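You operate a simulated robot arm through the tools that you are given. There is no shell and no other tool.

Carry out the task below with a simulated robot arm. There is one attempt and no reset: what you move stays moved.

TASK
Set a batch of 20 grippers, load it, zero the counter and run it out.
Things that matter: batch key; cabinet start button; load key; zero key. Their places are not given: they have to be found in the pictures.

Only the result counts: the job must be done as asked and must still hold three seconds after the hand-in. Knocking over, shifting, dropping, spilling or breaking anything else fails it.

THE ROBOT
A 7-joint arm with a two-finger parallel gripper, fixed in place. Base frame: the origin is at the foot of the arm, x ahead of it, y to its left, z up. Units: m, rad, N and s.
Its first joint turns from -2.897 to 2.897 rad. Payload 3.43 kg.
The tool frame sits at the grasp point between the pads (the TCP): z along the fingers, y along the line on which they close. The tips reach 0.03 m beyond it. The gripper opens to 0.094 m. The fingers are 0.028 m wide and 0.01 m thick; the gripper's body (0.05 by 0.096 m) begins 0.055 m behind the TCP.
Orientation is that of the tool frame in the base frame, as a unit quaternion [w, x, y, z]. With the fingers straight down and closing along the base's y, the tool's x points along the base's -x, its y along +y and its z along -z.

THE INTERFACE
- The arm moves only by the tool move_arm. Its argument "moves" is a list of rows, each an object of numbers (a shift or turn left out is 0, a gripper value left out holds the last): "x", "y", "z": the shift along the base's x, y, z in m; "ax", "ay", "az": the turn, a rotation vector about the base's x, y, z in rad; "gripper": the opening, from 0 (shut) to 1 (fully open). In form: [{"x": .., "y": .., "z": .., "ax": .., "ay": .., "az": .., "gripper": ..}, ...]. A call has 1 to 20 rows; each row shifts and turns the commanded pose from where the row before left it. Each row takes 0.2 s and may step no farther than 0.05 m and 0.15 rad from the row before; otherwise, or with a gripper value out of range, the whole call is refused. Where a pose cannot be reached the arm comes as near as it can. A force on the tool above 40 N (or 10 N above the force at the start of the call, whichever is more), or a blocked arm, ends the call early, and 0.2 s more pass. The fingers move at their own pace (about 0.045 m/s each) and stop on an object; they squeeze with about 37 N. The grip force told is the motor's: it shows also when the fingers shut on nothing. Time passes only in rows, and 0.2 s behind the last, so rows that do not move let the fingers close. It gives the time, the measured TCP pose, the force on the tool (base axes), the opening and the grip force at its end, in the units of the frame above (readings bear some noise), with the torque about the TCP (base axes, N m) and any sound that the robot's microphone picked up.
- Cameras (640 x 400 px; columns grow to the right, rows downward): "scene" is fixed at [0.0503, -0.4999, 1.8982]; the picture's right is [0.01, -1.00, 0.00], its down [-0.81, -0.01, -0.58] and it looks along [0.58, 0.01, -0.81] (base axes); focal length 348 px, centre (320, 200). "wrist" rides on the gripper at [0.076, 0.014, -0.102] in the tool frame; the picture's right is [-0.18, 0.98, 0.00], its down [-0.75, -0.14, -0.64] and it looks along [-0.63, -0.12, 0.77] (tool axes); focal length 243 px, centre (320, 200).
- get_image(camera): a new picture of that camera. No time passes.
- move_column(by): slides the trunk up (or, below 0, down) by that many m; the arm rides with it, the base frame stays. It gives what a move gives, with no picture.
- measure_at(camera, pixels): for up to 12 pixels [column, row] of the newest picture of that camera ("zoom" is the newest enlarged one), the place [x, y, z] in the base frame of the surface seen there, good to about 0.003 m. No time passes.
- enlarge(camera, box): a new picture of the part [left, top, right, bottom] of that camera's present view, enlarged. No time passes.
- close_job(): hands the job in; it is judged then, once.

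Unless the task says otherwise, let go and move clear before handing in.

The tools are called after ">>>" as name(argument=value, ...) on one line, values as JSON. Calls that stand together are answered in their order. move_arm: Moves the arm, as the interface text tells. Its arguments: {"type":"object","properties":{"moves":{"type":"array","items":{"type":"object","properties":{"x":{"type":"number"},"y":{"type":"number"},"z":{"type":"number"},"ax":{"type":"number"},"ay":{"type":"number"},"az":{"type":"number"},"gripper":{"type":"number"}}}}},"required":["moves"]} The other tools are called the same way: move_column (by) slides the trunk up or down; get_image (camera) takes a picture; measure_at (camera, pixels) gives the place of the surface under pixels of a picture; enlarge (camera, box) takes an enlarged picture of a part of a camera's view; close_job () hands the job in.

At the start:

```text
time_s: 0.0
tcp_pos: [0.3391, -0.3717, 1.425]
tcp_rot: [0.0, -0.001, 1.0, 0.0]
force: [0.4, 0.1, -0.9]
ft_torque: [-0.01, -0.01, 0.0]
grip_width: 0.0939
finger_force: 0.1
trunk travel left (down, up): [-0.425, 0.065]
```

scene: 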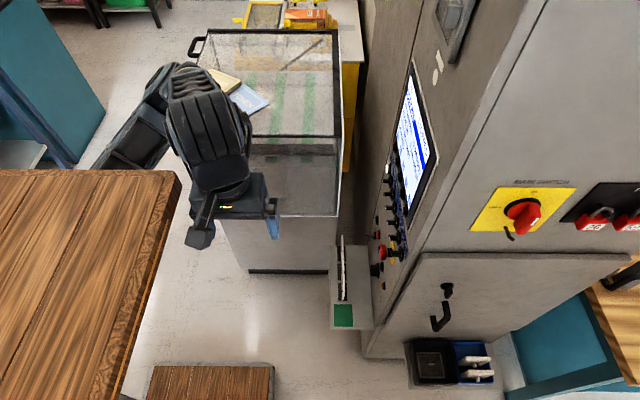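
wrist: 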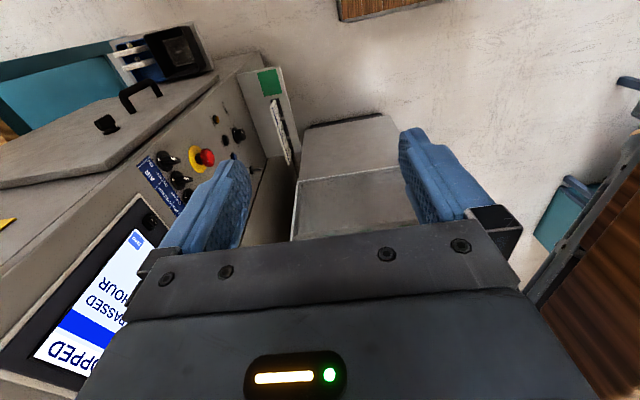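

The scene shows a cabinet on the right with a screen (around pixel 412,140) and a row of keys beside it (390,170–400,250). I'll enlarge these regions to read the labels.

>>> enlarge(camera="scene", box=[350, 50, 460, 290])

>>> enlarge(camera="wrist", box=[0, 60, 320, 400])

```text
1.67 times, centred on (405, 170) of scene
```

zoom: 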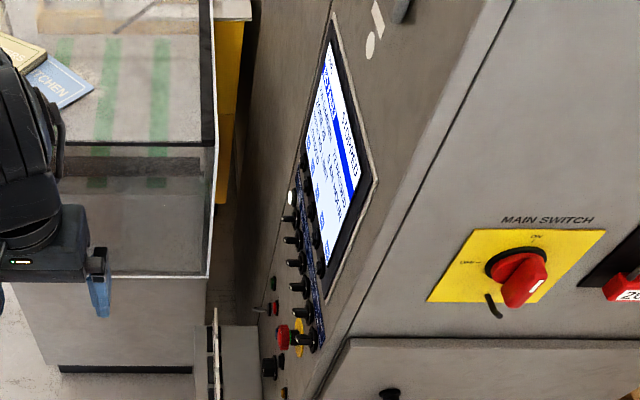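

```text
1.18 times, centred on (160, 230) of wrist
```

zoom: 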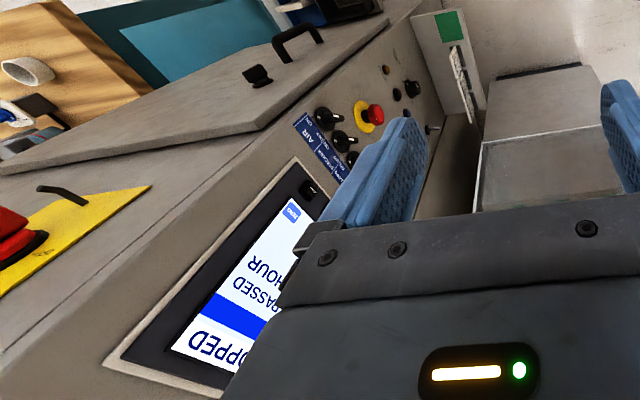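

The cabinet face carries the screen and keys and faces roughly +y. I'll measure points on the face, keys and screen to get its geometry.

>>> get_image(camera="scene")

>>> measure_at(camera="scene", pixels=[[410, 65], [436, 155], [408, 228], [400, 110], [415, 140], [388, 170], [388, 184], [389, 198], [391, 211], [392, 225], [382, 251], [376, 270]])

>>> measure_at(camera="scene", pixels=[[365, 200], [375, 140], [450, 90], [420, 245], [272, 215], [355, 320], [400, 280], [376, 235], [272, 230], [341, 215], [338, 140], [220, 215]])

```text
taken
```

scene: 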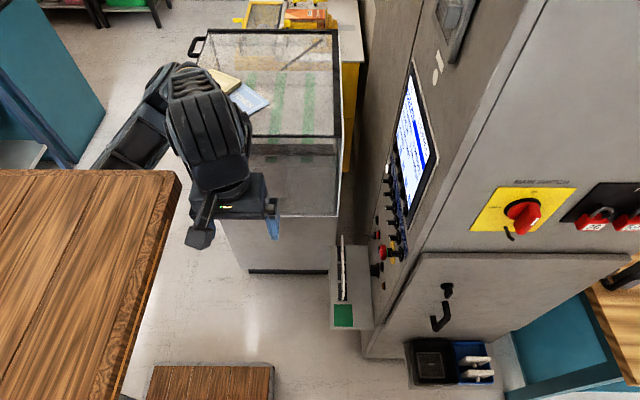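

```text
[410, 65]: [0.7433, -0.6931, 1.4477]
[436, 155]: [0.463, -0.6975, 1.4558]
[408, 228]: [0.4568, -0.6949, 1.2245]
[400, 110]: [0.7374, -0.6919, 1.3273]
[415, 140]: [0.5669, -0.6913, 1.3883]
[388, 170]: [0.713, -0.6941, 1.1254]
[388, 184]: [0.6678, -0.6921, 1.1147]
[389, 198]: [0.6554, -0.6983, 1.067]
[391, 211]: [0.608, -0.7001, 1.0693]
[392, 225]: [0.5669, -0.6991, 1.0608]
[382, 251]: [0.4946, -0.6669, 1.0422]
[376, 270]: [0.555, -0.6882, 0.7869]
```

```text
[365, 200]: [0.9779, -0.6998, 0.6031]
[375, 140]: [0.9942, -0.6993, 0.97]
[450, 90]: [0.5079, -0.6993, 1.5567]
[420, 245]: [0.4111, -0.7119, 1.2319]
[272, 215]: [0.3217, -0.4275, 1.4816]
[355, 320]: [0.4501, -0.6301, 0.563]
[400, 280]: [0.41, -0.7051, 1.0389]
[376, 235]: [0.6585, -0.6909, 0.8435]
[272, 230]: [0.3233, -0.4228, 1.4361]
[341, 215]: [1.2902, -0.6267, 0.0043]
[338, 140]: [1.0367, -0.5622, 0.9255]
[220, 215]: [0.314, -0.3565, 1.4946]
```

The panel is the plane y ≈ -0.70 with keys at roughly x 0.45–0.72, z 0.8–1.13. I'll measure the obstacles around (glass cover, wood table, arm) before turning the hand towards the panel.

>>> measure_at(camera="scene", pixels=[[250, 135], [335, 135], [335, 214], [280, 214], [210, 32], [335, 32], [160, 200], [170, 176], [120, 390], [130, 150], [150, 110], [200, 100]])

>>> measure_at(camera="scene", pixels=[[342, 325], [341, 240], [365, 300], [330, 270], [210, 370], [260, 260], [320, 240], [430, 320], [355, 335], [200, 240], [438, 75], [380, 235]])

```text
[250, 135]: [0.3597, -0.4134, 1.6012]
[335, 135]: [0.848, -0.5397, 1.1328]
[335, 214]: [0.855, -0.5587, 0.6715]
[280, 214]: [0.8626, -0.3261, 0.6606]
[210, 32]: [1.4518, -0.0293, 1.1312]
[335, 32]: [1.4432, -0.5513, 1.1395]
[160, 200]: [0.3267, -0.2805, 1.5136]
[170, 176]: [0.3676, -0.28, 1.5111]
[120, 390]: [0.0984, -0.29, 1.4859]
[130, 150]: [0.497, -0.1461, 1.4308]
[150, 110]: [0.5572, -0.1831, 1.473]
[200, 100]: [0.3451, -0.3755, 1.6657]
```

```text
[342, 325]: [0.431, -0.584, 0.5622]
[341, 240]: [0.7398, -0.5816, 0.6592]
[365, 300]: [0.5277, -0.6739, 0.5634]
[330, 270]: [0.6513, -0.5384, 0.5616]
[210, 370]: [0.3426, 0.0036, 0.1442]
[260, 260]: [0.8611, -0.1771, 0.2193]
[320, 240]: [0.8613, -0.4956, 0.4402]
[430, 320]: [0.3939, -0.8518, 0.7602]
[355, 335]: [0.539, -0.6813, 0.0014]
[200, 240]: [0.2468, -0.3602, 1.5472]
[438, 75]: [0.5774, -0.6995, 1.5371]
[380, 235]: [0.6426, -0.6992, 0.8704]
```

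The wooden board at (120,390) appears to be at z≈1.49 near the arm, so I need to know its extent before moving. Measuring more points on it.

>>> measure_at(camera="scene", pixels=[[50, 250], [5, 175], [100, 300], [160, 230], [150, 260], [135, 300], [178, 174], [179, 185], [120, 395], [60, 390], [90, 100], [60, 150]])

>>> enlarge(camera="scene", box=[80, 50, 300, 270])

```text
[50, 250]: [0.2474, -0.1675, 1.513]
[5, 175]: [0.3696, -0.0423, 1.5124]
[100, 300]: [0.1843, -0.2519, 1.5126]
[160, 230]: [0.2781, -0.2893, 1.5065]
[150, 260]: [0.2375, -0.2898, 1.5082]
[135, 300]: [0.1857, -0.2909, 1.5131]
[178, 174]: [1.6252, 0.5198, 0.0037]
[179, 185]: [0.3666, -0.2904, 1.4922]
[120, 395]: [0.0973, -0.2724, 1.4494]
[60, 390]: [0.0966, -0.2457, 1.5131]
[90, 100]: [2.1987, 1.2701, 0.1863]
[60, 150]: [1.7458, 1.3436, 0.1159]
```

```text
1.82 times, centred on (190, 160) of scene
```

zoom: 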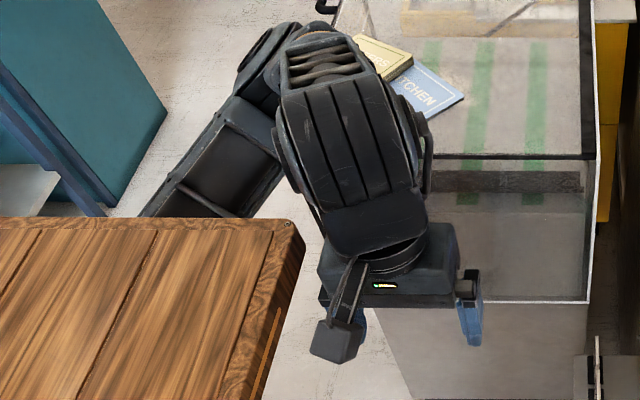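

The board is a shelf at z 1.45–1.51 covering x<0.37, y>-0.29, right next to the hand. I'll first move the hand forward (+x), away from the shelf edge, then check.

>>> move_arm(moves=[{"x": 0.04, "y": -0.01}, {"x": 0.04, "y": -0.01}, {"x": 0.04, "y": -0.01}, {"x": 0.04}, {"x": 0.03}, {}])

>>> get_image(camera="scene")

>>> get_image(camera="wrist")

```text
time_s: 1.4
tcp_pos: [0.5282, -0.4008, 1.4237]
tcp_rot: [0.0, 0.0, 1.0, -0.001]
force: [0.8, 0.5, 0.2]
ft_torque: [0.0, -0.02, -0.01]
grip_width: 0.0938
finger_force: 0.1
trunk travel left (down, up): [-0.425, 0.065]
```

```text
taken
```

scene: 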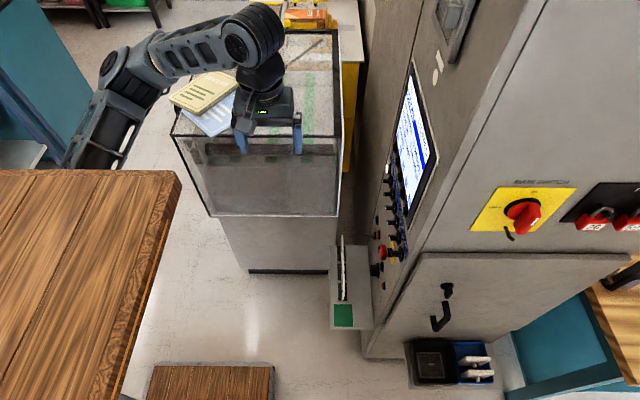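

```text
taken
```

wrist: 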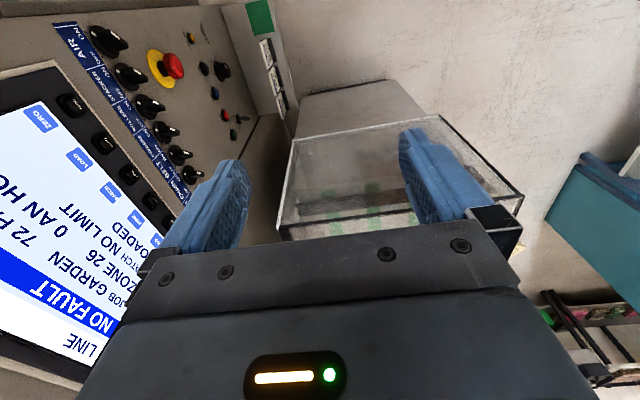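

The wrist view shows a screen with soft-key labels "ZERO", "LOAD", … (35,115 / 75,160) with keys beside them, and there are notebooks on the hood (200,100). I'll enlarge these.

>>> enlarge(camera="wrist", box=[0, 80, 200, 380])

>>> enlarge(camera="wrist", box=[50, 0, 260, 220])

>>> enlarge(camera="scene", box=[160, 50, 260, 150])

```text
1.33 times, centred on (100, 230) of wrist
```

zoom: 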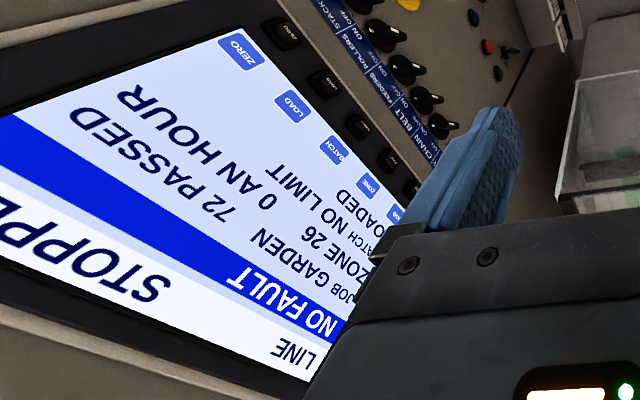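

```text
1.82 times, centred on (155, 110) of wrist
```

zoom: 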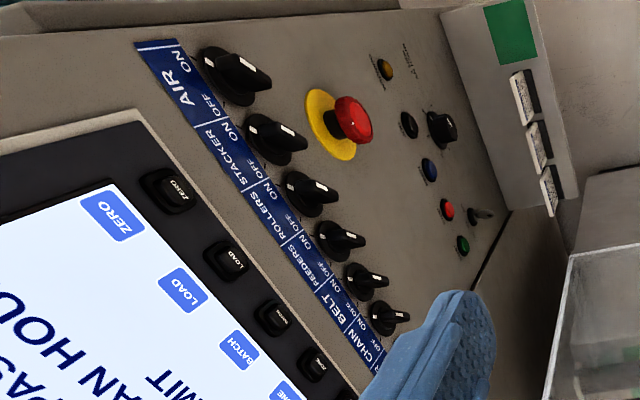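

```text
4.00 times, centred on (210, 100) of scene
```

zoom: 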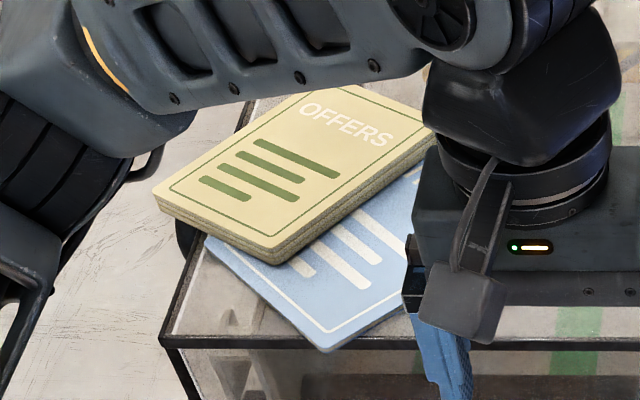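

The soft keys run JOB, ZONE, BATCH, LOAD, ZERO along the bottom of the screen, and below are the switches and the green/red buttons. Before lowering the column I'll check where the arm's links are relative to the shelf.

>>> measure_at(camera="scene", pixels=[[80, 150], [100, 110], [115, 65], [150, 50], [200, 50], [250, 40], [260, 75], [240, 140], [297, 140], [264, 100]])

>>> enlarge(camera="scene", box=[440, 150, 640, 275])

```text
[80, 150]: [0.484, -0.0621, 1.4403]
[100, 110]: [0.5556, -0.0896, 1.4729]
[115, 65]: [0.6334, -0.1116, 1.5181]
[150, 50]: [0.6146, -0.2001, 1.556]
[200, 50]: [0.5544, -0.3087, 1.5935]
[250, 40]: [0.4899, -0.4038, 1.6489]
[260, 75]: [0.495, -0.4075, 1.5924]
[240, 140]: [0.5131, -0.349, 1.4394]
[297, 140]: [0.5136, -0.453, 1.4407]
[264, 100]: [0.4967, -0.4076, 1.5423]
```

```text
3.20 times, centred on (540, 212) of scene
```

zoom: 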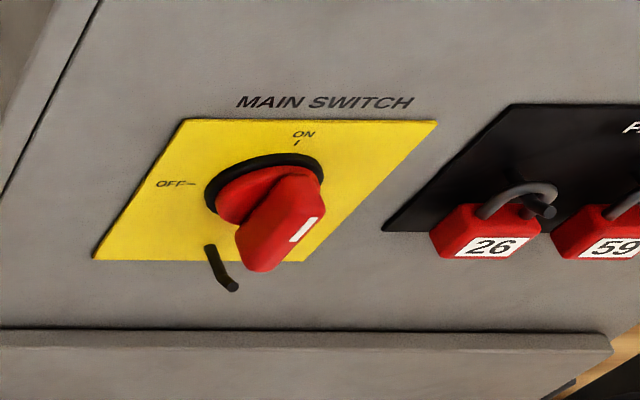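

The arm's links come out from beneath the shelf with the elbow at x≈0.63, z≈1.52, all clear of the shelf column. I'll lower the trunk by 0.2 m, which is free space below.

>>> move_column(by=-0.2)

>>> get_image(camera="scene")

```text
time_s: 3.6
tcp_pos: [0.5287, -0.4007, 1.2244]
tcp_rot: [0.0, 0.0, 1.0, 0.0]
force: [0.5, 0.4, -0.2]
ft_torque: [0.0, -0.02, 0.01]
grip_width: 0.0939
finger_force: 0.1
trunk travel left (down, up): [-0.225, 0.265]
```

```text
taken
```

scene: 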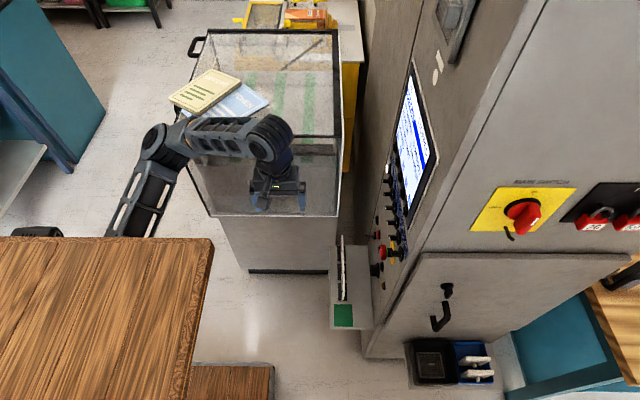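

The wooden board also moved down with the trunk (its corner is now at (213,237)), so it rides with the arm. I'll measure its new position.

>>> measure_at(camera="scene", pixels=[[195, 245], [100, 300], [205, 265], [185, 380], [40, 232], [120, 220], [150, 150], [230, 385], [200, 370], [270, 385]])

>>> get_image(camera="wrist")

```text
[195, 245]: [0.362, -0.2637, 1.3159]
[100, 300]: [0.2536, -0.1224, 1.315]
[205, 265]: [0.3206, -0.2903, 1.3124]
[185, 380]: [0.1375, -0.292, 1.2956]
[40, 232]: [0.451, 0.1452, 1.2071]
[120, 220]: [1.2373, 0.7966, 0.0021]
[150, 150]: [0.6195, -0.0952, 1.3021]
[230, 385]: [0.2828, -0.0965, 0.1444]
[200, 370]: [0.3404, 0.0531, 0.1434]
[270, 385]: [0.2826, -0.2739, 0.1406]
```

```text
taken
```

wrist: 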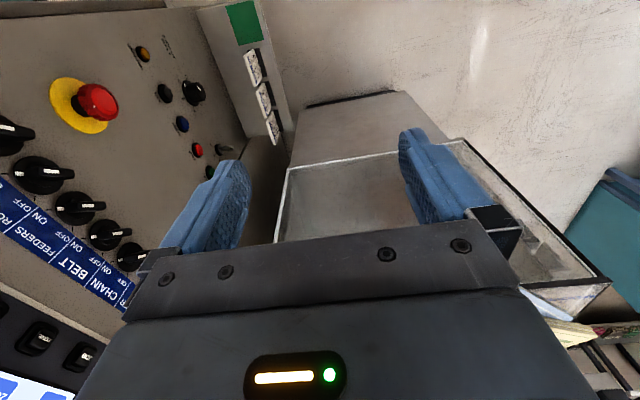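

The board is the robot's own trunk top, so it rides along. Now I'll move a little toward the panel and start turning the tool to face it (-y), closing the fingers on the way.

>>> move_arm(moves=[{"y": -0.03, "gripper": 0}, {"y": -0.03, "ax": -0.0863, "ay": 0.0863, "az": 0.0863}, {"y": -0.02, "ax": -0.0863, "ay": 0.0863, "az": 0.0863}, {"ax": -0.0863, "ay": 0.0863, "az": 0.0863}, {"ax": -0.0863, "ay": 0.0863, "az": 0.0863}, {"ax": -0.0863, "ay": 0.0863, "az": 0.0863}, {}])

>>> get_image(camera="scene")

```text
time_s: 5.2
tcp_pos: [0.5274, -0.4809, 1.2242]
tcp_rot: [-0.211, -0.212, 0.931, -0.212]
force: [-0.8, 0.2, 0.8]
ft_torque: [-0.03, -0.01, -0.02]
grip_width: 0.0002
finger_force: 33.4
trunk travel left (down, up): [-0.225, 0.265]
```

```text
taken
```

scene: 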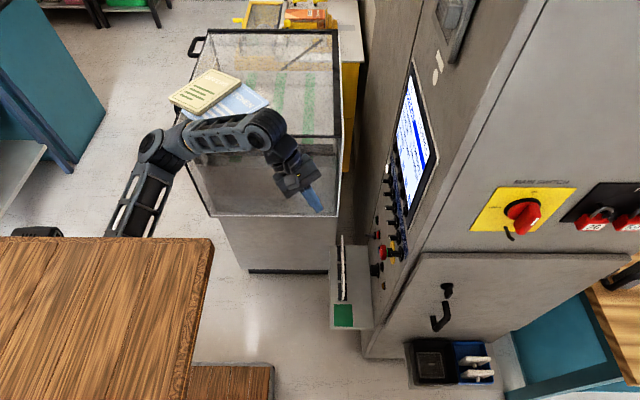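

The turn proceeds cleanly (tool now pointing partly to the panel, fingers shut). I'll complete the remaining 9 turn steps.

>>> move_arm(moves=[{"ax": -0.0863, "ay": 0.0863, "az": 0.0863}, {"ax": -0.0863, "ay": 0.0863, "az": 0.0863}, {"ax": -0.0863, "ay": 0.0863, "az": 0.0863}, {"ax": -0.0863, "ay": 0.0863, "az": 0.0863}, {"ax": -0.0863, "ay": 0.0863, "az": 0.0863}, {"ax": -0.0863, "ay": 0.0863, "az": 0.0863}, {"ax": -0.0863, "ay": 0.0863, "az": 0.0863}, {"ax": -0.0863, "ay": 0.0863, "az": 0.0863}, {"ax": -0.0873, "ay": 0.0873, "az": 0.0873}, {}])

>>> get_image(camera="scene")

>>> get_image(camera="wrist")

```text
refused: row 9 steps farther than a row can; nothing moved
```

```text
taken
```

scene: 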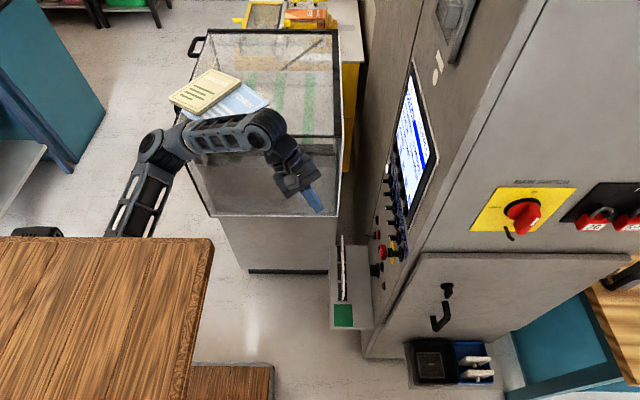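

```text
taken
```

wrist: 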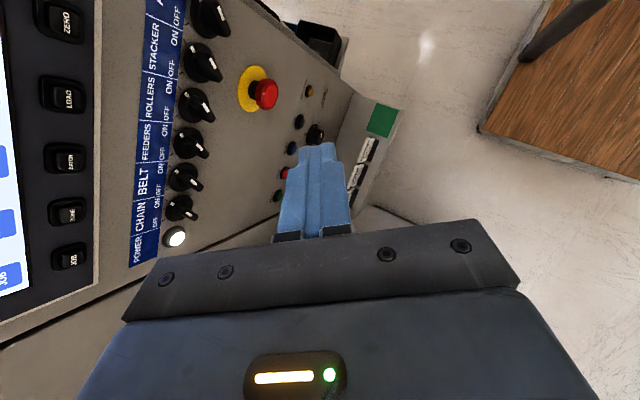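

The last row was slightly over the 0.15 rad limit so nothing moved; the pose is unchanged. I'll repeat with all steps at 0.0863 and a small remainder.

>>> move_arm(moves=[{"ax": -0.0863, "ay": 0.0863, "az": 0.0863}, {"ax": -0.0863, "ay": 0.0863, "az": 0.0863}, {"ax": -0.0863, "ay": 0.0863, "az": 0.0863}, {"ax": -0.0863, "ay": 0.0863, "az": 0.0863}, {"ax": -0.0863, "ay": 0.0863, "az": 0.0863}, {"ax": -0.0863, "ay": 0.0863, "az": 0.0863}, {"ax": -0.0863, "ay": 0.0863, "az": 0.0863}, {"ax": -0.0863, "ay": 0.0863, "az": 0.0863}, {"ax": -0.0863, "ay": 0.0863, "az": 0.0863}, {}])

>>> get_image(camera="scene")

>>> get_image(camera="wrist")

```text
time_s: 7.4
tcp_pos: [0.5275, -0.4802, 1.2239]
tcp_rot: [-0.499, -0.501, 0.501, -0.5]
force: [-0.6, -0.7, -0.1]
ft_torque: [-0.03, 0.0, 0.0]
grip_width: 0.0001
finger_force: 33.1
trunk travel left (down, up): [-0.225, 0.265]
```

```text
taken
```

scene: 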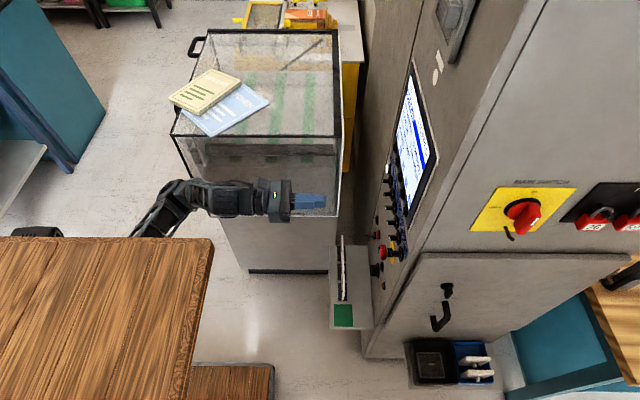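

```text
taken
```

wrist: 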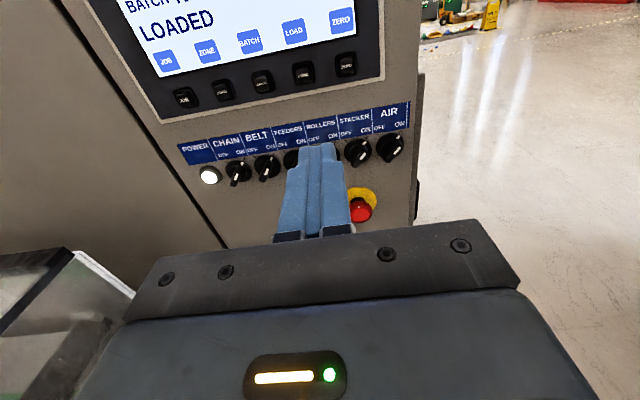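

The hand now faces the panel squarely. I'll measure the keys (184,97 … 346,64) and enlarge the switch row, then raise to read the full screen.

>>> measure_at(camera="wrist", pixels=[[184, 97], [223, 89], [263, 81], [304, 73], [346, 64], [209, 176], [237, 171], [266, 165], [362, 212], [390, 148], [357, 152], [150, 60]])

>>> enlarge(camera="wrist", box=[150, 80, 430, 250])

>>> enlarge(camera="wrist", box=[160, 40, 380, 120])

```text
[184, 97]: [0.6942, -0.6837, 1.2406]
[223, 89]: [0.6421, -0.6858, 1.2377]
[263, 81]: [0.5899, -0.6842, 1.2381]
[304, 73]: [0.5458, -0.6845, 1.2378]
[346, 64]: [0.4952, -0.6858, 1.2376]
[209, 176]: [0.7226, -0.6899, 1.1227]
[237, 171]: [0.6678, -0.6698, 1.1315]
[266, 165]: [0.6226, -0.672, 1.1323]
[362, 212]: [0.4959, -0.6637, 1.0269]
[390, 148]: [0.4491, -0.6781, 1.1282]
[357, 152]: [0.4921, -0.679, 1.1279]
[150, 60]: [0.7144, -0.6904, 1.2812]
```

```text
2.29 times, centred on (290, 165) of wrist
```

zoom: 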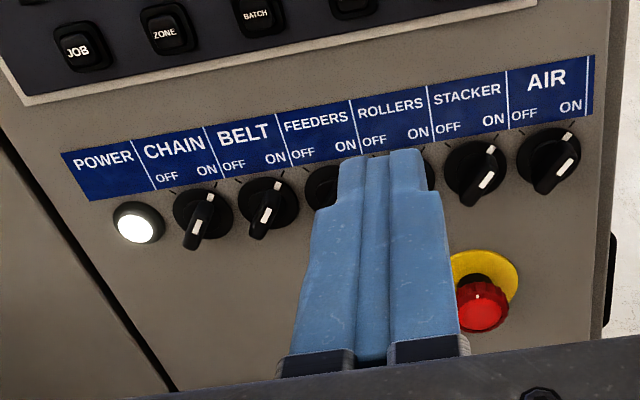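

```text
2.91 times, centred on (270, 80) of wrist
```

zoom: 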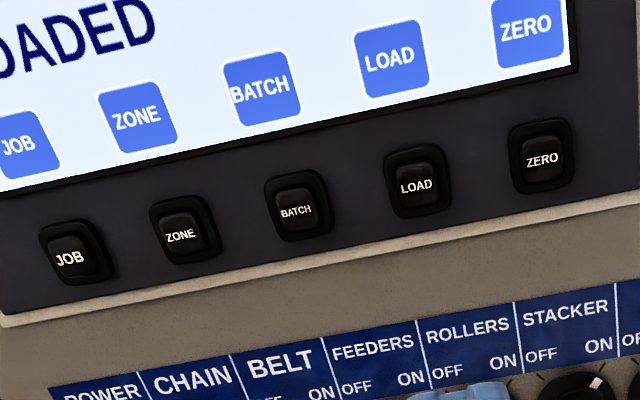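

Key caps: BATCH ≈ (0.590,-0.684,1.238), LOAD ≈ (0.546), ZERO ≈ (0.495); visible switches all point ON. I'll raise the hand to read the full screen.

>>> move_arm(moves=[{"z": 0.04}, {"z": 0.04}, {"z": 0.04}, {"z": 0.03}, {}])

>>> get_image(camera="wrist")

>>> enlarge(camera="wrist", box=[100, 0, 420, 200])

```text
time_s: 8.6
tcp_pos: [0.5287, -0.4802, 1.3756]
tcp_rot: [-0.5, -0.5, 0.501, -0.499]
force: [0.3, 0.2, -0.2]
ft_torque: [0.0, 0.0, -0.02]
grip_width: 0.0
finger_force: 33.4
trunk travel left (down, up): [-0.225, 0.265]
```

```text
taken
```

wrist: 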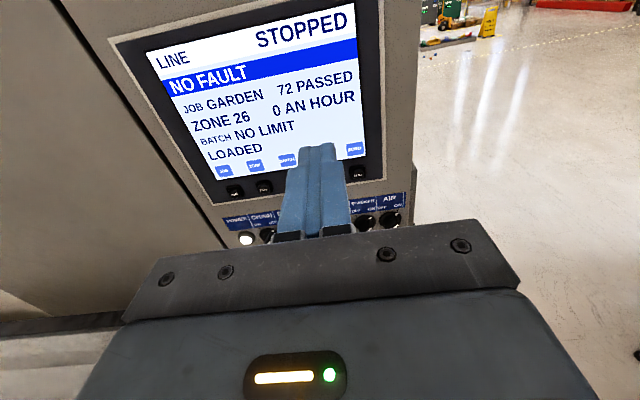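

```text
2.00 times, centred on (260, 100) of wrist
```

zoom: 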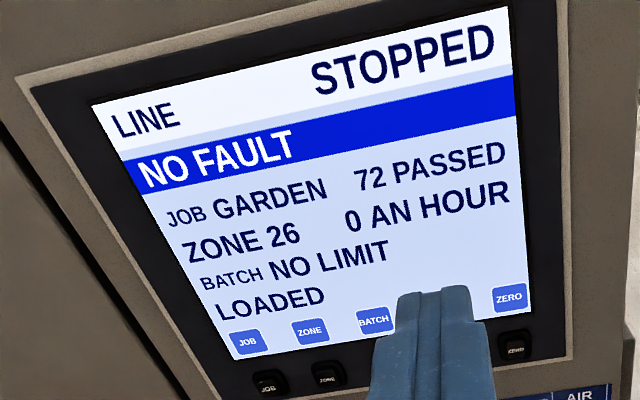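

Screen reads: LINE STOPPED, NO FAULT, JOB GARDEN, ZONE 26, BATCH NO LIMIT, LOADED, 72 PASSED. I'll move in front of the BATCH key, stopping about 1.4 cm short.

>>> move_arm(moves=[{"x": 0.0153, "z": -0.0344}, {"x": 0.0153, "z": -0.0344}, {"x": 0.0153, "z": -0.0344}, {"x": 0.0154, "z": -0.0344}, {"y": -0.04}, {"y": -0.04}, {"y": -0.04}, {"y": -0.04}, {}])

>>> get_image(camera="wrist")

>>> enlarge(camera="wrist", box=[220, 60, 420, 260])

>>> enlarge(camera="scene", box=[330, 100, 450, 250])

```text
time_s: 10.6
tcp_pos: [0.5893, -0.6411, 1.2361]
tcp_rot: [-0.5, -0.5, 0.501, -0.5]
force: [-0.2, -0.2, -0.3]
ft_torque: [-0.01, -0.02, -0.03]
grip_width: 0.0001
finger_force: 32.9
trunk travel left (down, up): [-0.225, 0.265]
```

```text
taken
```

wrist: 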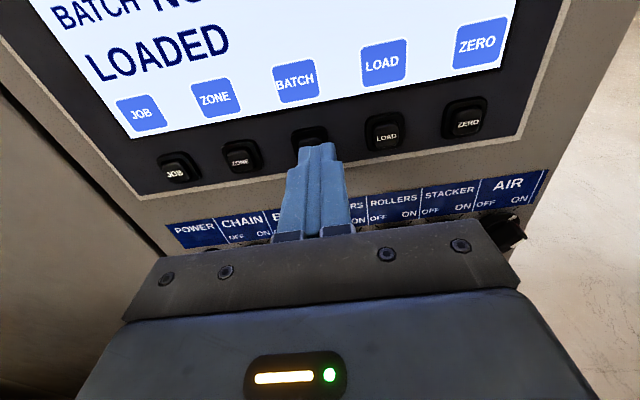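

```text
2.00 times, centred on (320, 160) of wrist
```

zoom: 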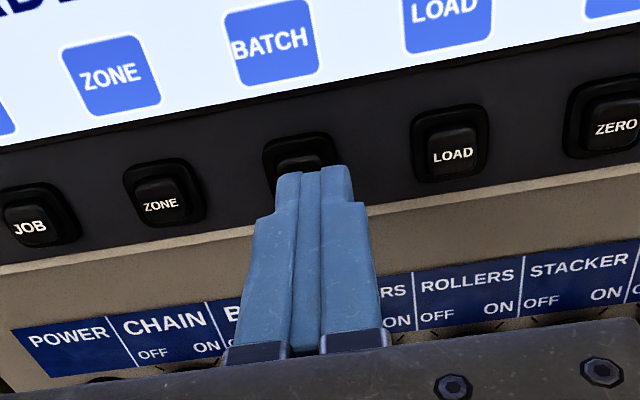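

```text
2.67 times, centred on (390, 175) of scene
```

zoom: 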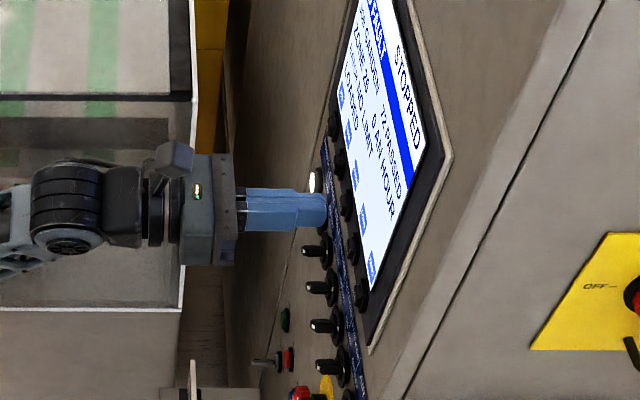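

The tip sits just before the BATCH key but seems a few mm to its right (tip ~(320,149) vs key centre ~(313,149)). I'll measure the neighbouring caps to refine the centres.

>>> get_image(camera="wrist")

>>> measure_at(camera="wrist", pixels=[[386, 135], [378, 136], [397, 133], [386, 125], [386, 142], [240, 161], [229, 163], [249, 160], [466, 122], [309, 140], [300, 130], [369, 130]])

>>> enlarge(camera="wrist", box=[270, 90, 430, 190])

```text
taken
```

wrist: 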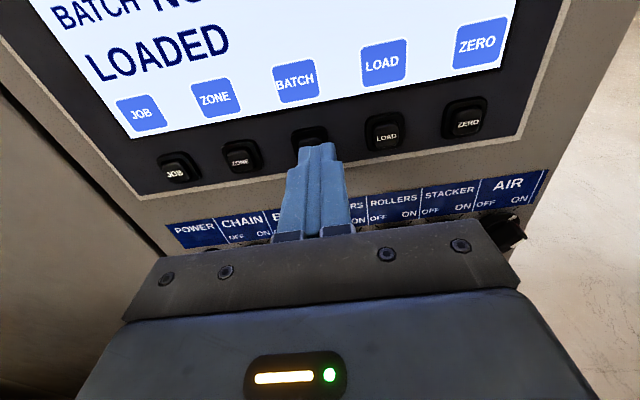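

```text
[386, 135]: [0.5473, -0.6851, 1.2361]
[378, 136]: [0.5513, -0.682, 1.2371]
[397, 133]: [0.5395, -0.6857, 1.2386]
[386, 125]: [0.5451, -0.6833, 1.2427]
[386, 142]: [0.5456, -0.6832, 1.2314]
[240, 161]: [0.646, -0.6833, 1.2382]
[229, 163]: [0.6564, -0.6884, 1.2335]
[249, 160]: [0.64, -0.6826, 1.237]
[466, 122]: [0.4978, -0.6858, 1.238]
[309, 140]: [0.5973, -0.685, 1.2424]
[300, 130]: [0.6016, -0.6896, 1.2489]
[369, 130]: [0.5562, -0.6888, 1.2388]
```

```text
4.00 times, centred on (350, 140) of wrist
```

zoom: 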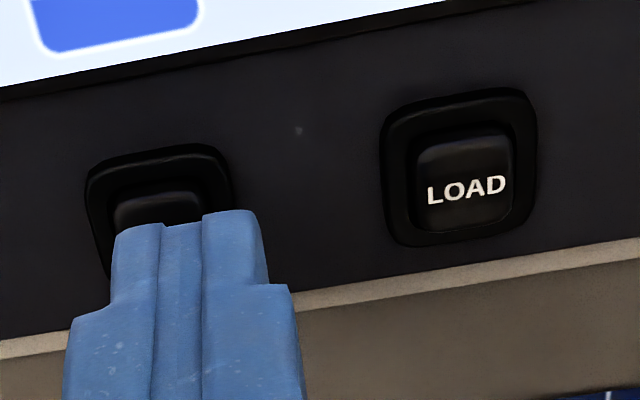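

Cap centres: BATCH x≈0.5955, LOAD x≈0.546, ZERO x≈0.497, z≈1.237, caps at y≈-0.683 standing ~5 mm proud. I'll shift +6 mm in x and creep in for the press, watching force and sound.

>>> move_arm(moves=[{"x": 0.006, "z": 0.001}, {"y": -0.006}, {"y": -0.003}, {"y": -0.002}, {"y": -0.002}])

>>> get_image(camera="wrist")

```text
time_s: 11.8
tcp_pos: [0.5948, -0.6535, 1.2377]
tcp_rot: [-0.5, -0.499, 0.501, -0.499]
force: [0.6, 0.4, 0.4]
ft_torque: [0.03, 0.04, 0.01]
grip_width: 0.0
finger_force: 33.1
trunk travel left (down, up): [-0.225, 0.265]
```

```text
taken
```

wrist: 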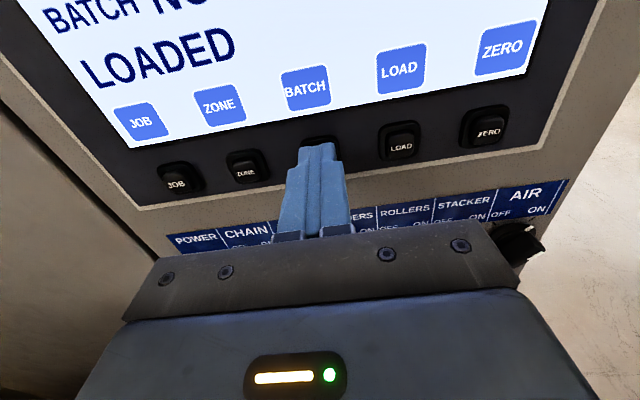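

No contact force yet with the tip at y≈-0.6835. I'll advance in 1 mm steps.

>>> move_arm(moves=[{"y": -0.001}, {"y": -0.001}])

```text
time_s: 12.4
tcp_pos: [0.595, -0.6557, 1.2371]
tcp_rot: [-0.5, -0.499, 0.501, -0.5]
force: [0.0, 2.0, -0.3]
ft_torque: [0.02, 0.01, -0.02]
grip_width: 0.0
finger_force: 33.3
trunk travel left (down, up): [-0.225, 0.265]
```

Force on y has risen to 2 N – the tip is touching the key. Another couple of mm.

>>> move_arm(moves=[{"y": -0.001}, {"y": -0.001}])

>>> get_image(camera="wrist")

>>> enlarge(camera="scene", box=[380, 60, 450, 230])

```text
time_s: 13.0
tcp_pos: [0.5958, -0.6582, 1.2381]
tcp_rot: [-0.499, -0.5, 0.501, -0.5]
force: [-0.5, 3.2, -1.1]
ft_torque: [-0.03, -0.01, -0.01]
grip_width: 0.0
finger_force: 32.7
trunk travel left (down, up): [-0.225, 0.265]
heard: click
```

```text
taken
```

wrist: 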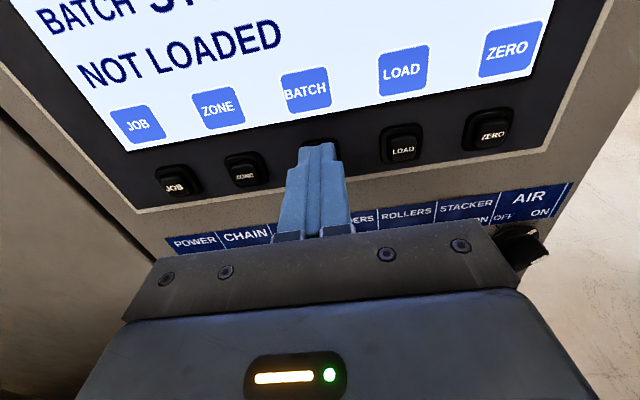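

```text
2.35 times, centred on (415, 145) of scene
```

zoom: 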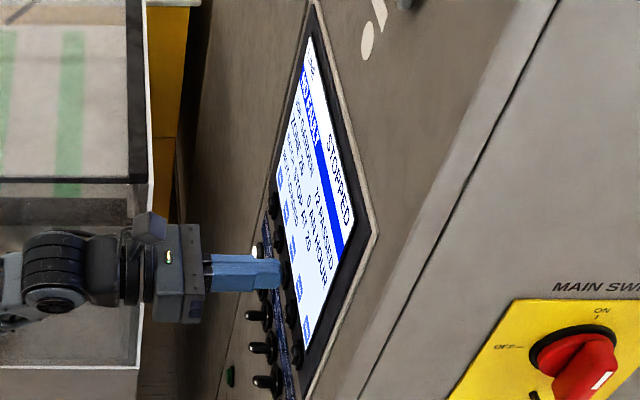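

A click was heard, and the screen now shows "NOT LOADED" with a new BATCH value. I'll back off and rise to read it.

>>> move_arm(moves=[{"y": 0.01}, {"y": 0.04}, {"y": 0.03, "z": 0.03}, {"z": 0.045}, {}])

>>> get_image(camera="wrist")

>>> enlarge(camera="wrist", box=[60, 0, 460, 200])

```text
time_s: 14.2
tcp_pos: [0.5951, -0.5778, 1.3148]
tcp_rot: [-0.5, -0.5, 0.501, -0.5]
force: [0.3, 0.1, -0.1]
ft_torque: [-0.02, 0.01, 0.01]
grip_width: 0.0
finger_force: 33.1
trunk travel left (down, up): [-0.225, 0.265]
```

```text
taken
```

wrist: 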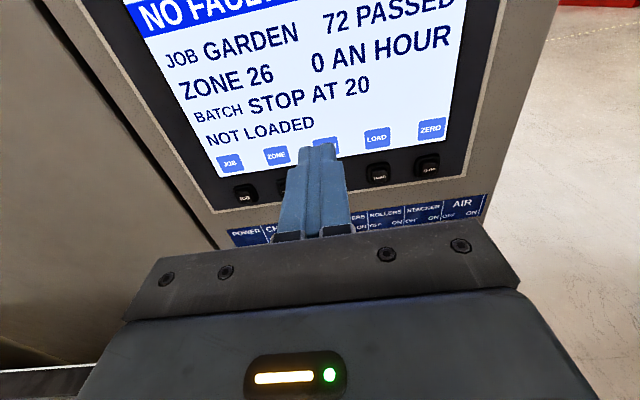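

```text
1.60 times, centred on (260, 100) of wrist
```

zoom: 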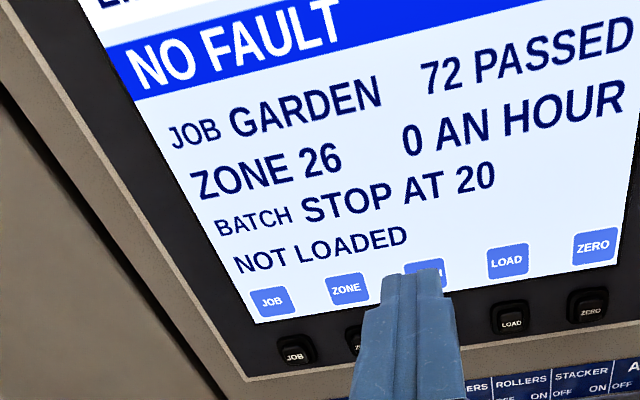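

BATCH now reads "STOP AT 20", NOT LOADED. Next I'll go to LOAD (x≈0.546, z≈1.237) and press it the same way.

>>> move_arm(moves=[{"x": -0.025, "z": -0.039}, {"x": -0.024, "z": -0.0385}, {"y": -0.035}, {"y": -0.035}, {"y": -0.004}, {"y": -0.002}, {"y": -0.002}, {"y": -0.002}, {"y": -0.001}])

>>> get_image(camera="wrist")

```text
time_s: 16.2
tcp_pos: [0.5462, -0.6584, 1.2352]
tcp_rot: [-0.499, -0.499, 0.501, -0.5]
force: [-1.3, 7.1, -2.7]
ft_torque: [-0.02, -0.07, -0.02]
grip_width: 0.0002
finger_force: 33.2
trunk travel left (down, up): [-0.225, 0.265]
heard: click
```

```text
taken
```

wrist: 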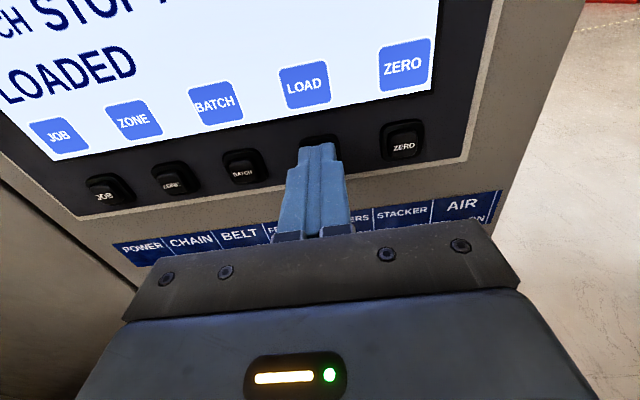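

A click was heard on LOAD; the line now shows "LOADED" cropped at the left. I'll back off and rise to check the screen.

>>> move_arm(moves=[{"y": 0.01}, {"y": 0.035}, {"y": 0.035, "z": 0.03}, {"z": 0.045}, {}])

>>> get_image(camera="wrist")

>>> enlarge(camera="scene", box=[390, 60, 440, 225])

```text
time_s: 17.4
tcp_pos: [0.5464, -0.5788, 1.309]
tcp_rot: [-0.5, -0.5, 0.501, -0.499]
force: [-0.4, -0.8, 0.1]
ft_torque: [0.0, 0.02, -0.01]
grip_width: 0.0
finger_force: 33.3
trunk travel left (down, up): [-0.225, 0.265]
```

```text
taken
```

wrist: 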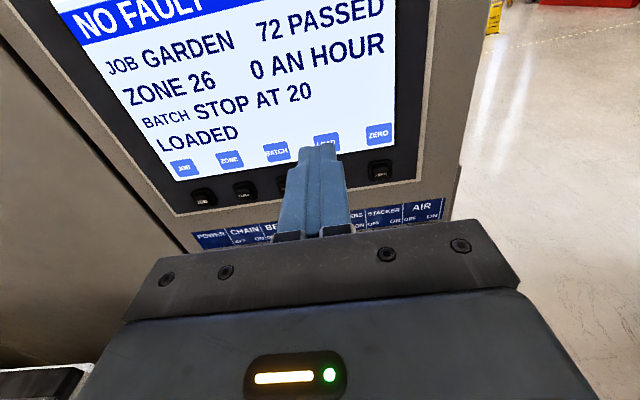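

```text
2.42 times, centred on (415, 142) of scene
```

zoom: 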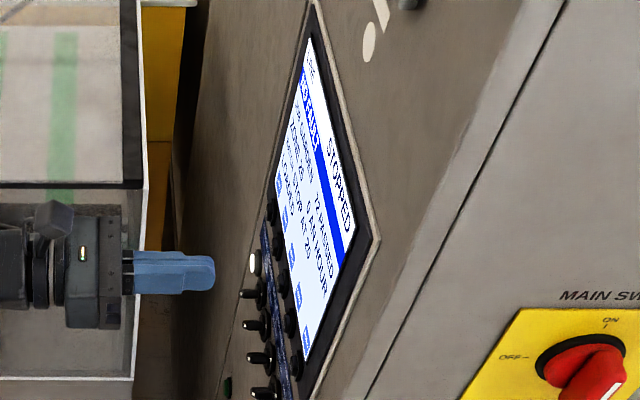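

The screen reads STOP AT 20 and LOADED, still 72 PASSED. Next is the ZERO key at x≈0.497, z≈1.237.

>>> move_arm(moves=[{"x": -0.025, "z": -0.036}, {"x": -0.0245, "z": -0.0355}, {"y": -0.035}, {"y": -0.034}, {"y": -0.004}, {"y": -0.002}, {"y": -0.002}, {"y": -0.002}, {"y": -0.001}])

>>> get_image(camera="wrist")

```text
time_s: 19.4
tcp_pos: [0.4966, -0.6588, 1.2392]
tcp_rot: [-0.499, -0.499, 0.502, -0.5]
force: [-3.7, 8.6, -1.8]
ft_torque: [0.07, 0.01, -0.09]
grip_width: 0.0002
finger_force: 32.9
trunk travel left (down, up): [-0.225, 0.265]
heard: click
```

```text
taken
```

wrist: 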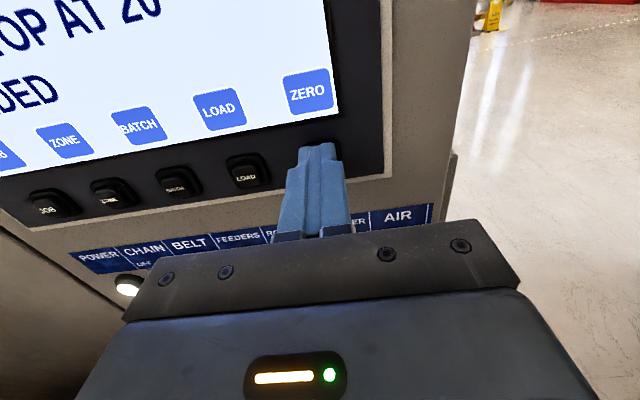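

A click was heard on ZERO as well. I'll back off farther and rise to check the counter.

>>> move_arm(moves=[{"y": 0.01}, {"y": 0.04}, {"y": 0.04, "z": 0.03}, {"y": 0.04, "z": 0.03}, {"y": 0.02, "z": 0.04}, {}])

>>> get_image(camera="wrist")

>>> enlarge(camera="wrist", box=[60, 0, 400, 220])

```text
time_s: 20.8
tcp_pos: [0.4951, -0.5082, 1.3389]
tcp_rot: [-0.499, -0.5, 0.502, -0.499]
force: [0.3, 0.3, 0.6]
ft_torque: [0.04, -0.04, 0.0]
grip_width: 0.0002
finger_force: 33.1
trunk travel left (down, up): [-0.225, 0.265]
```

```text
taken
```

wrist: 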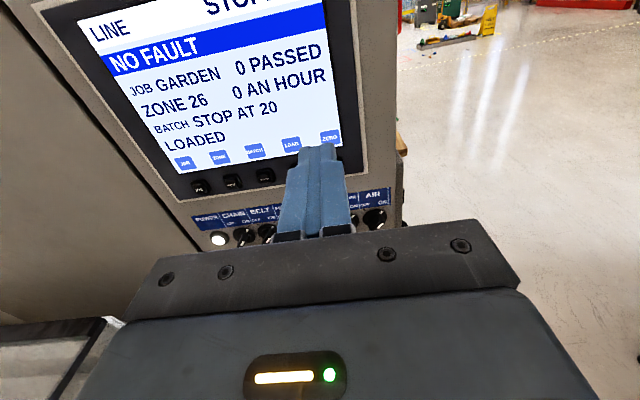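

```text
1.82 times, centred on (230, 110) of wrist
```

zoom: 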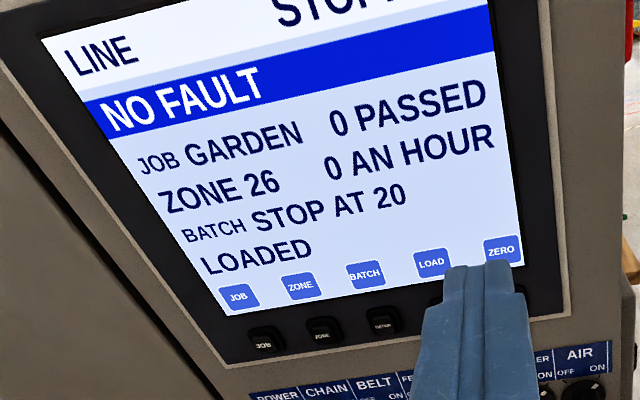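

Counter is 0 PASSED, STOP AT 20, LOADED. Next I'll lower the trunk to look at the lower button group for the start button.

>>> move_column(by=-0.2)

>>> get_image(camera="wrist")

>>> get_image(camera="scene")

>>> enlarge(camera="wrist", box=[120, 60, 420, 260])

```text
time_s: 22.9
tcp_pos: [0.4979, -0.5078, 1.1398]
tcp_rot: [-0.5, -0.499, 0.501, -0.499]
force: [0.3, -0.3, 0.5]
ft_torque: [0.01, 0.01, -0.03]
grip_width: 0.0003
finger_force: 33.4
trunk travel left (down, up): [-0.025, 0.465]
```

```text
taken
```

wrist: 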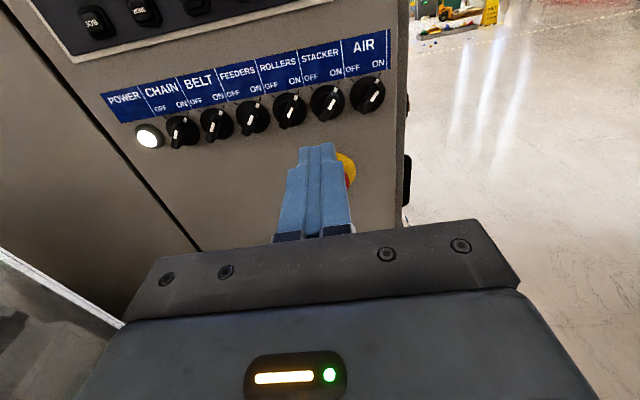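

```text
taken
```

scene: 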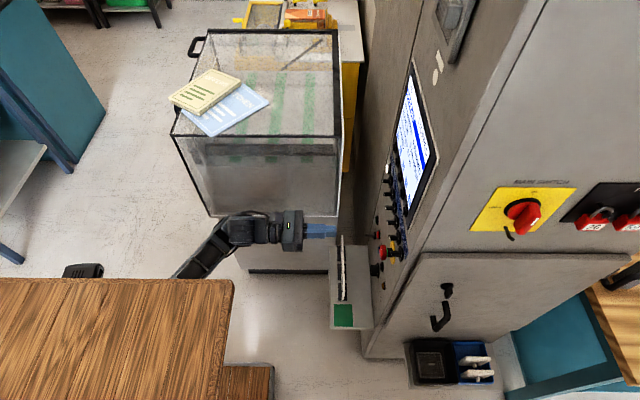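

```text
2.00 times, centred on (270, 160) of wrist
```

zoom: 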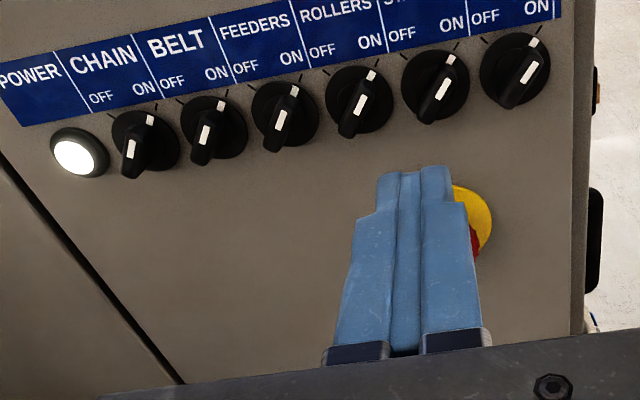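

All six switches (CHAIN…AIR) are ON. The lower buttons are hidden by the hand, so I'll lower the hand about 0.16 m at this stand-off and look again.

>>> move_arm(moves=[{"z": -0.04, "y": 0.02}, {"z": -0.04, "y": 0.02}, {"z": -0.04}, {"z": -0.04}, {}])

>>> get_image(camera="wrist")

>>> get_image(camera="scene")

>>> enlarge(camera="wrist", box=[120, 60, 440, 260])

```text
time_s: 24.1
tcp_pos: [0.4976, -0.4676, 0.98]
tcp_rot: [-0.499, -0.5, 0.501, -0.501]
force: [-0.5, 1.0, 0.8]
ft_torque: [-0.01, 0.01, -0.01]
grip_width: 0.0
finger_force: 32.6
trunk travel left (down, up): [-0.025, 0.465]
```

```text
taken
```

wrist: 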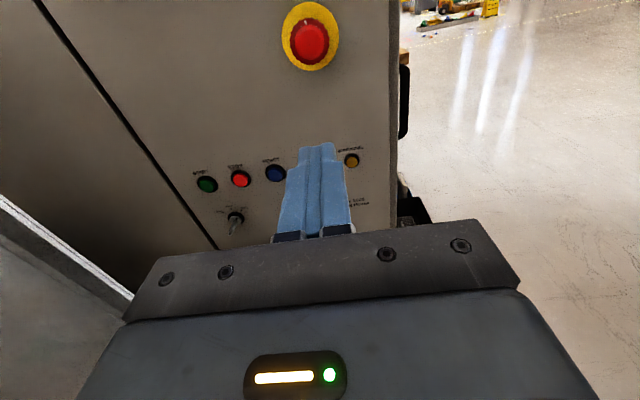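

```text
taken
```

scene: 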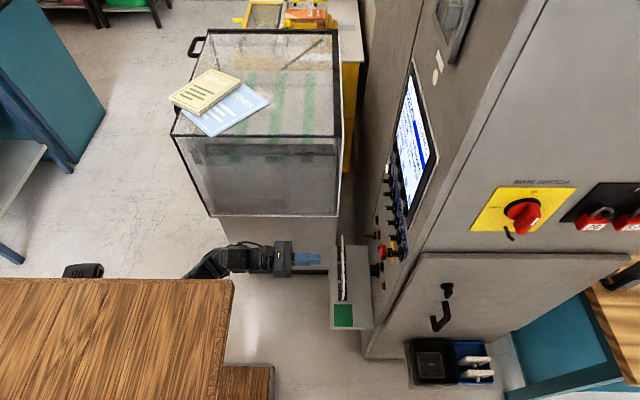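

```text
2.00 times, centred on (280, 160) of wrist
```

zoom: 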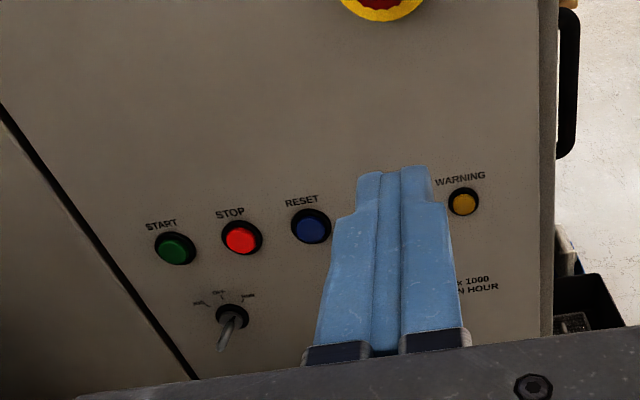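

START is the green button at (207,184), next to STOP and RESET, with a small lever switch below at (235,220). I'll read these labels and measure the positions.

>>> enlarge(camera="wrist", box=[180, 150, 290, 240])

>>> measure_at(camera="wrist", pixels=[[207, 184], [203, 184], [211, 185], [207, 180], [207, 189], [240, 179], [276, 173], [351, 160], [235, 217], [233, 228], [310, 42], [150, 250]])

```text
4.44 times, centred on (235, 195) of wrist
```

zoom: 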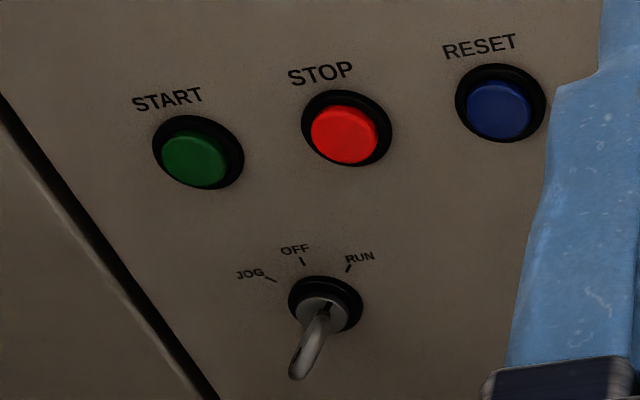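

```text
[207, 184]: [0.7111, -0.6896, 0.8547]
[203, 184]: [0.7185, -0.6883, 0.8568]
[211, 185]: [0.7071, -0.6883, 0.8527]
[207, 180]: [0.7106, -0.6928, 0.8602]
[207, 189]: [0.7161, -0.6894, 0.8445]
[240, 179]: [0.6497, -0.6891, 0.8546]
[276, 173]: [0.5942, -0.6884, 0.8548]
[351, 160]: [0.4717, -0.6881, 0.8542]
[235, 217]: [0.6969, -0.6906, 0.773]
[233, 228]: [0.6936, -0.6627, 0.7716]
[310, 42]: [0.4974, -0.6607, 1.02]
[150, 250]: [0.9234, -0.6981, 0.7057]
```

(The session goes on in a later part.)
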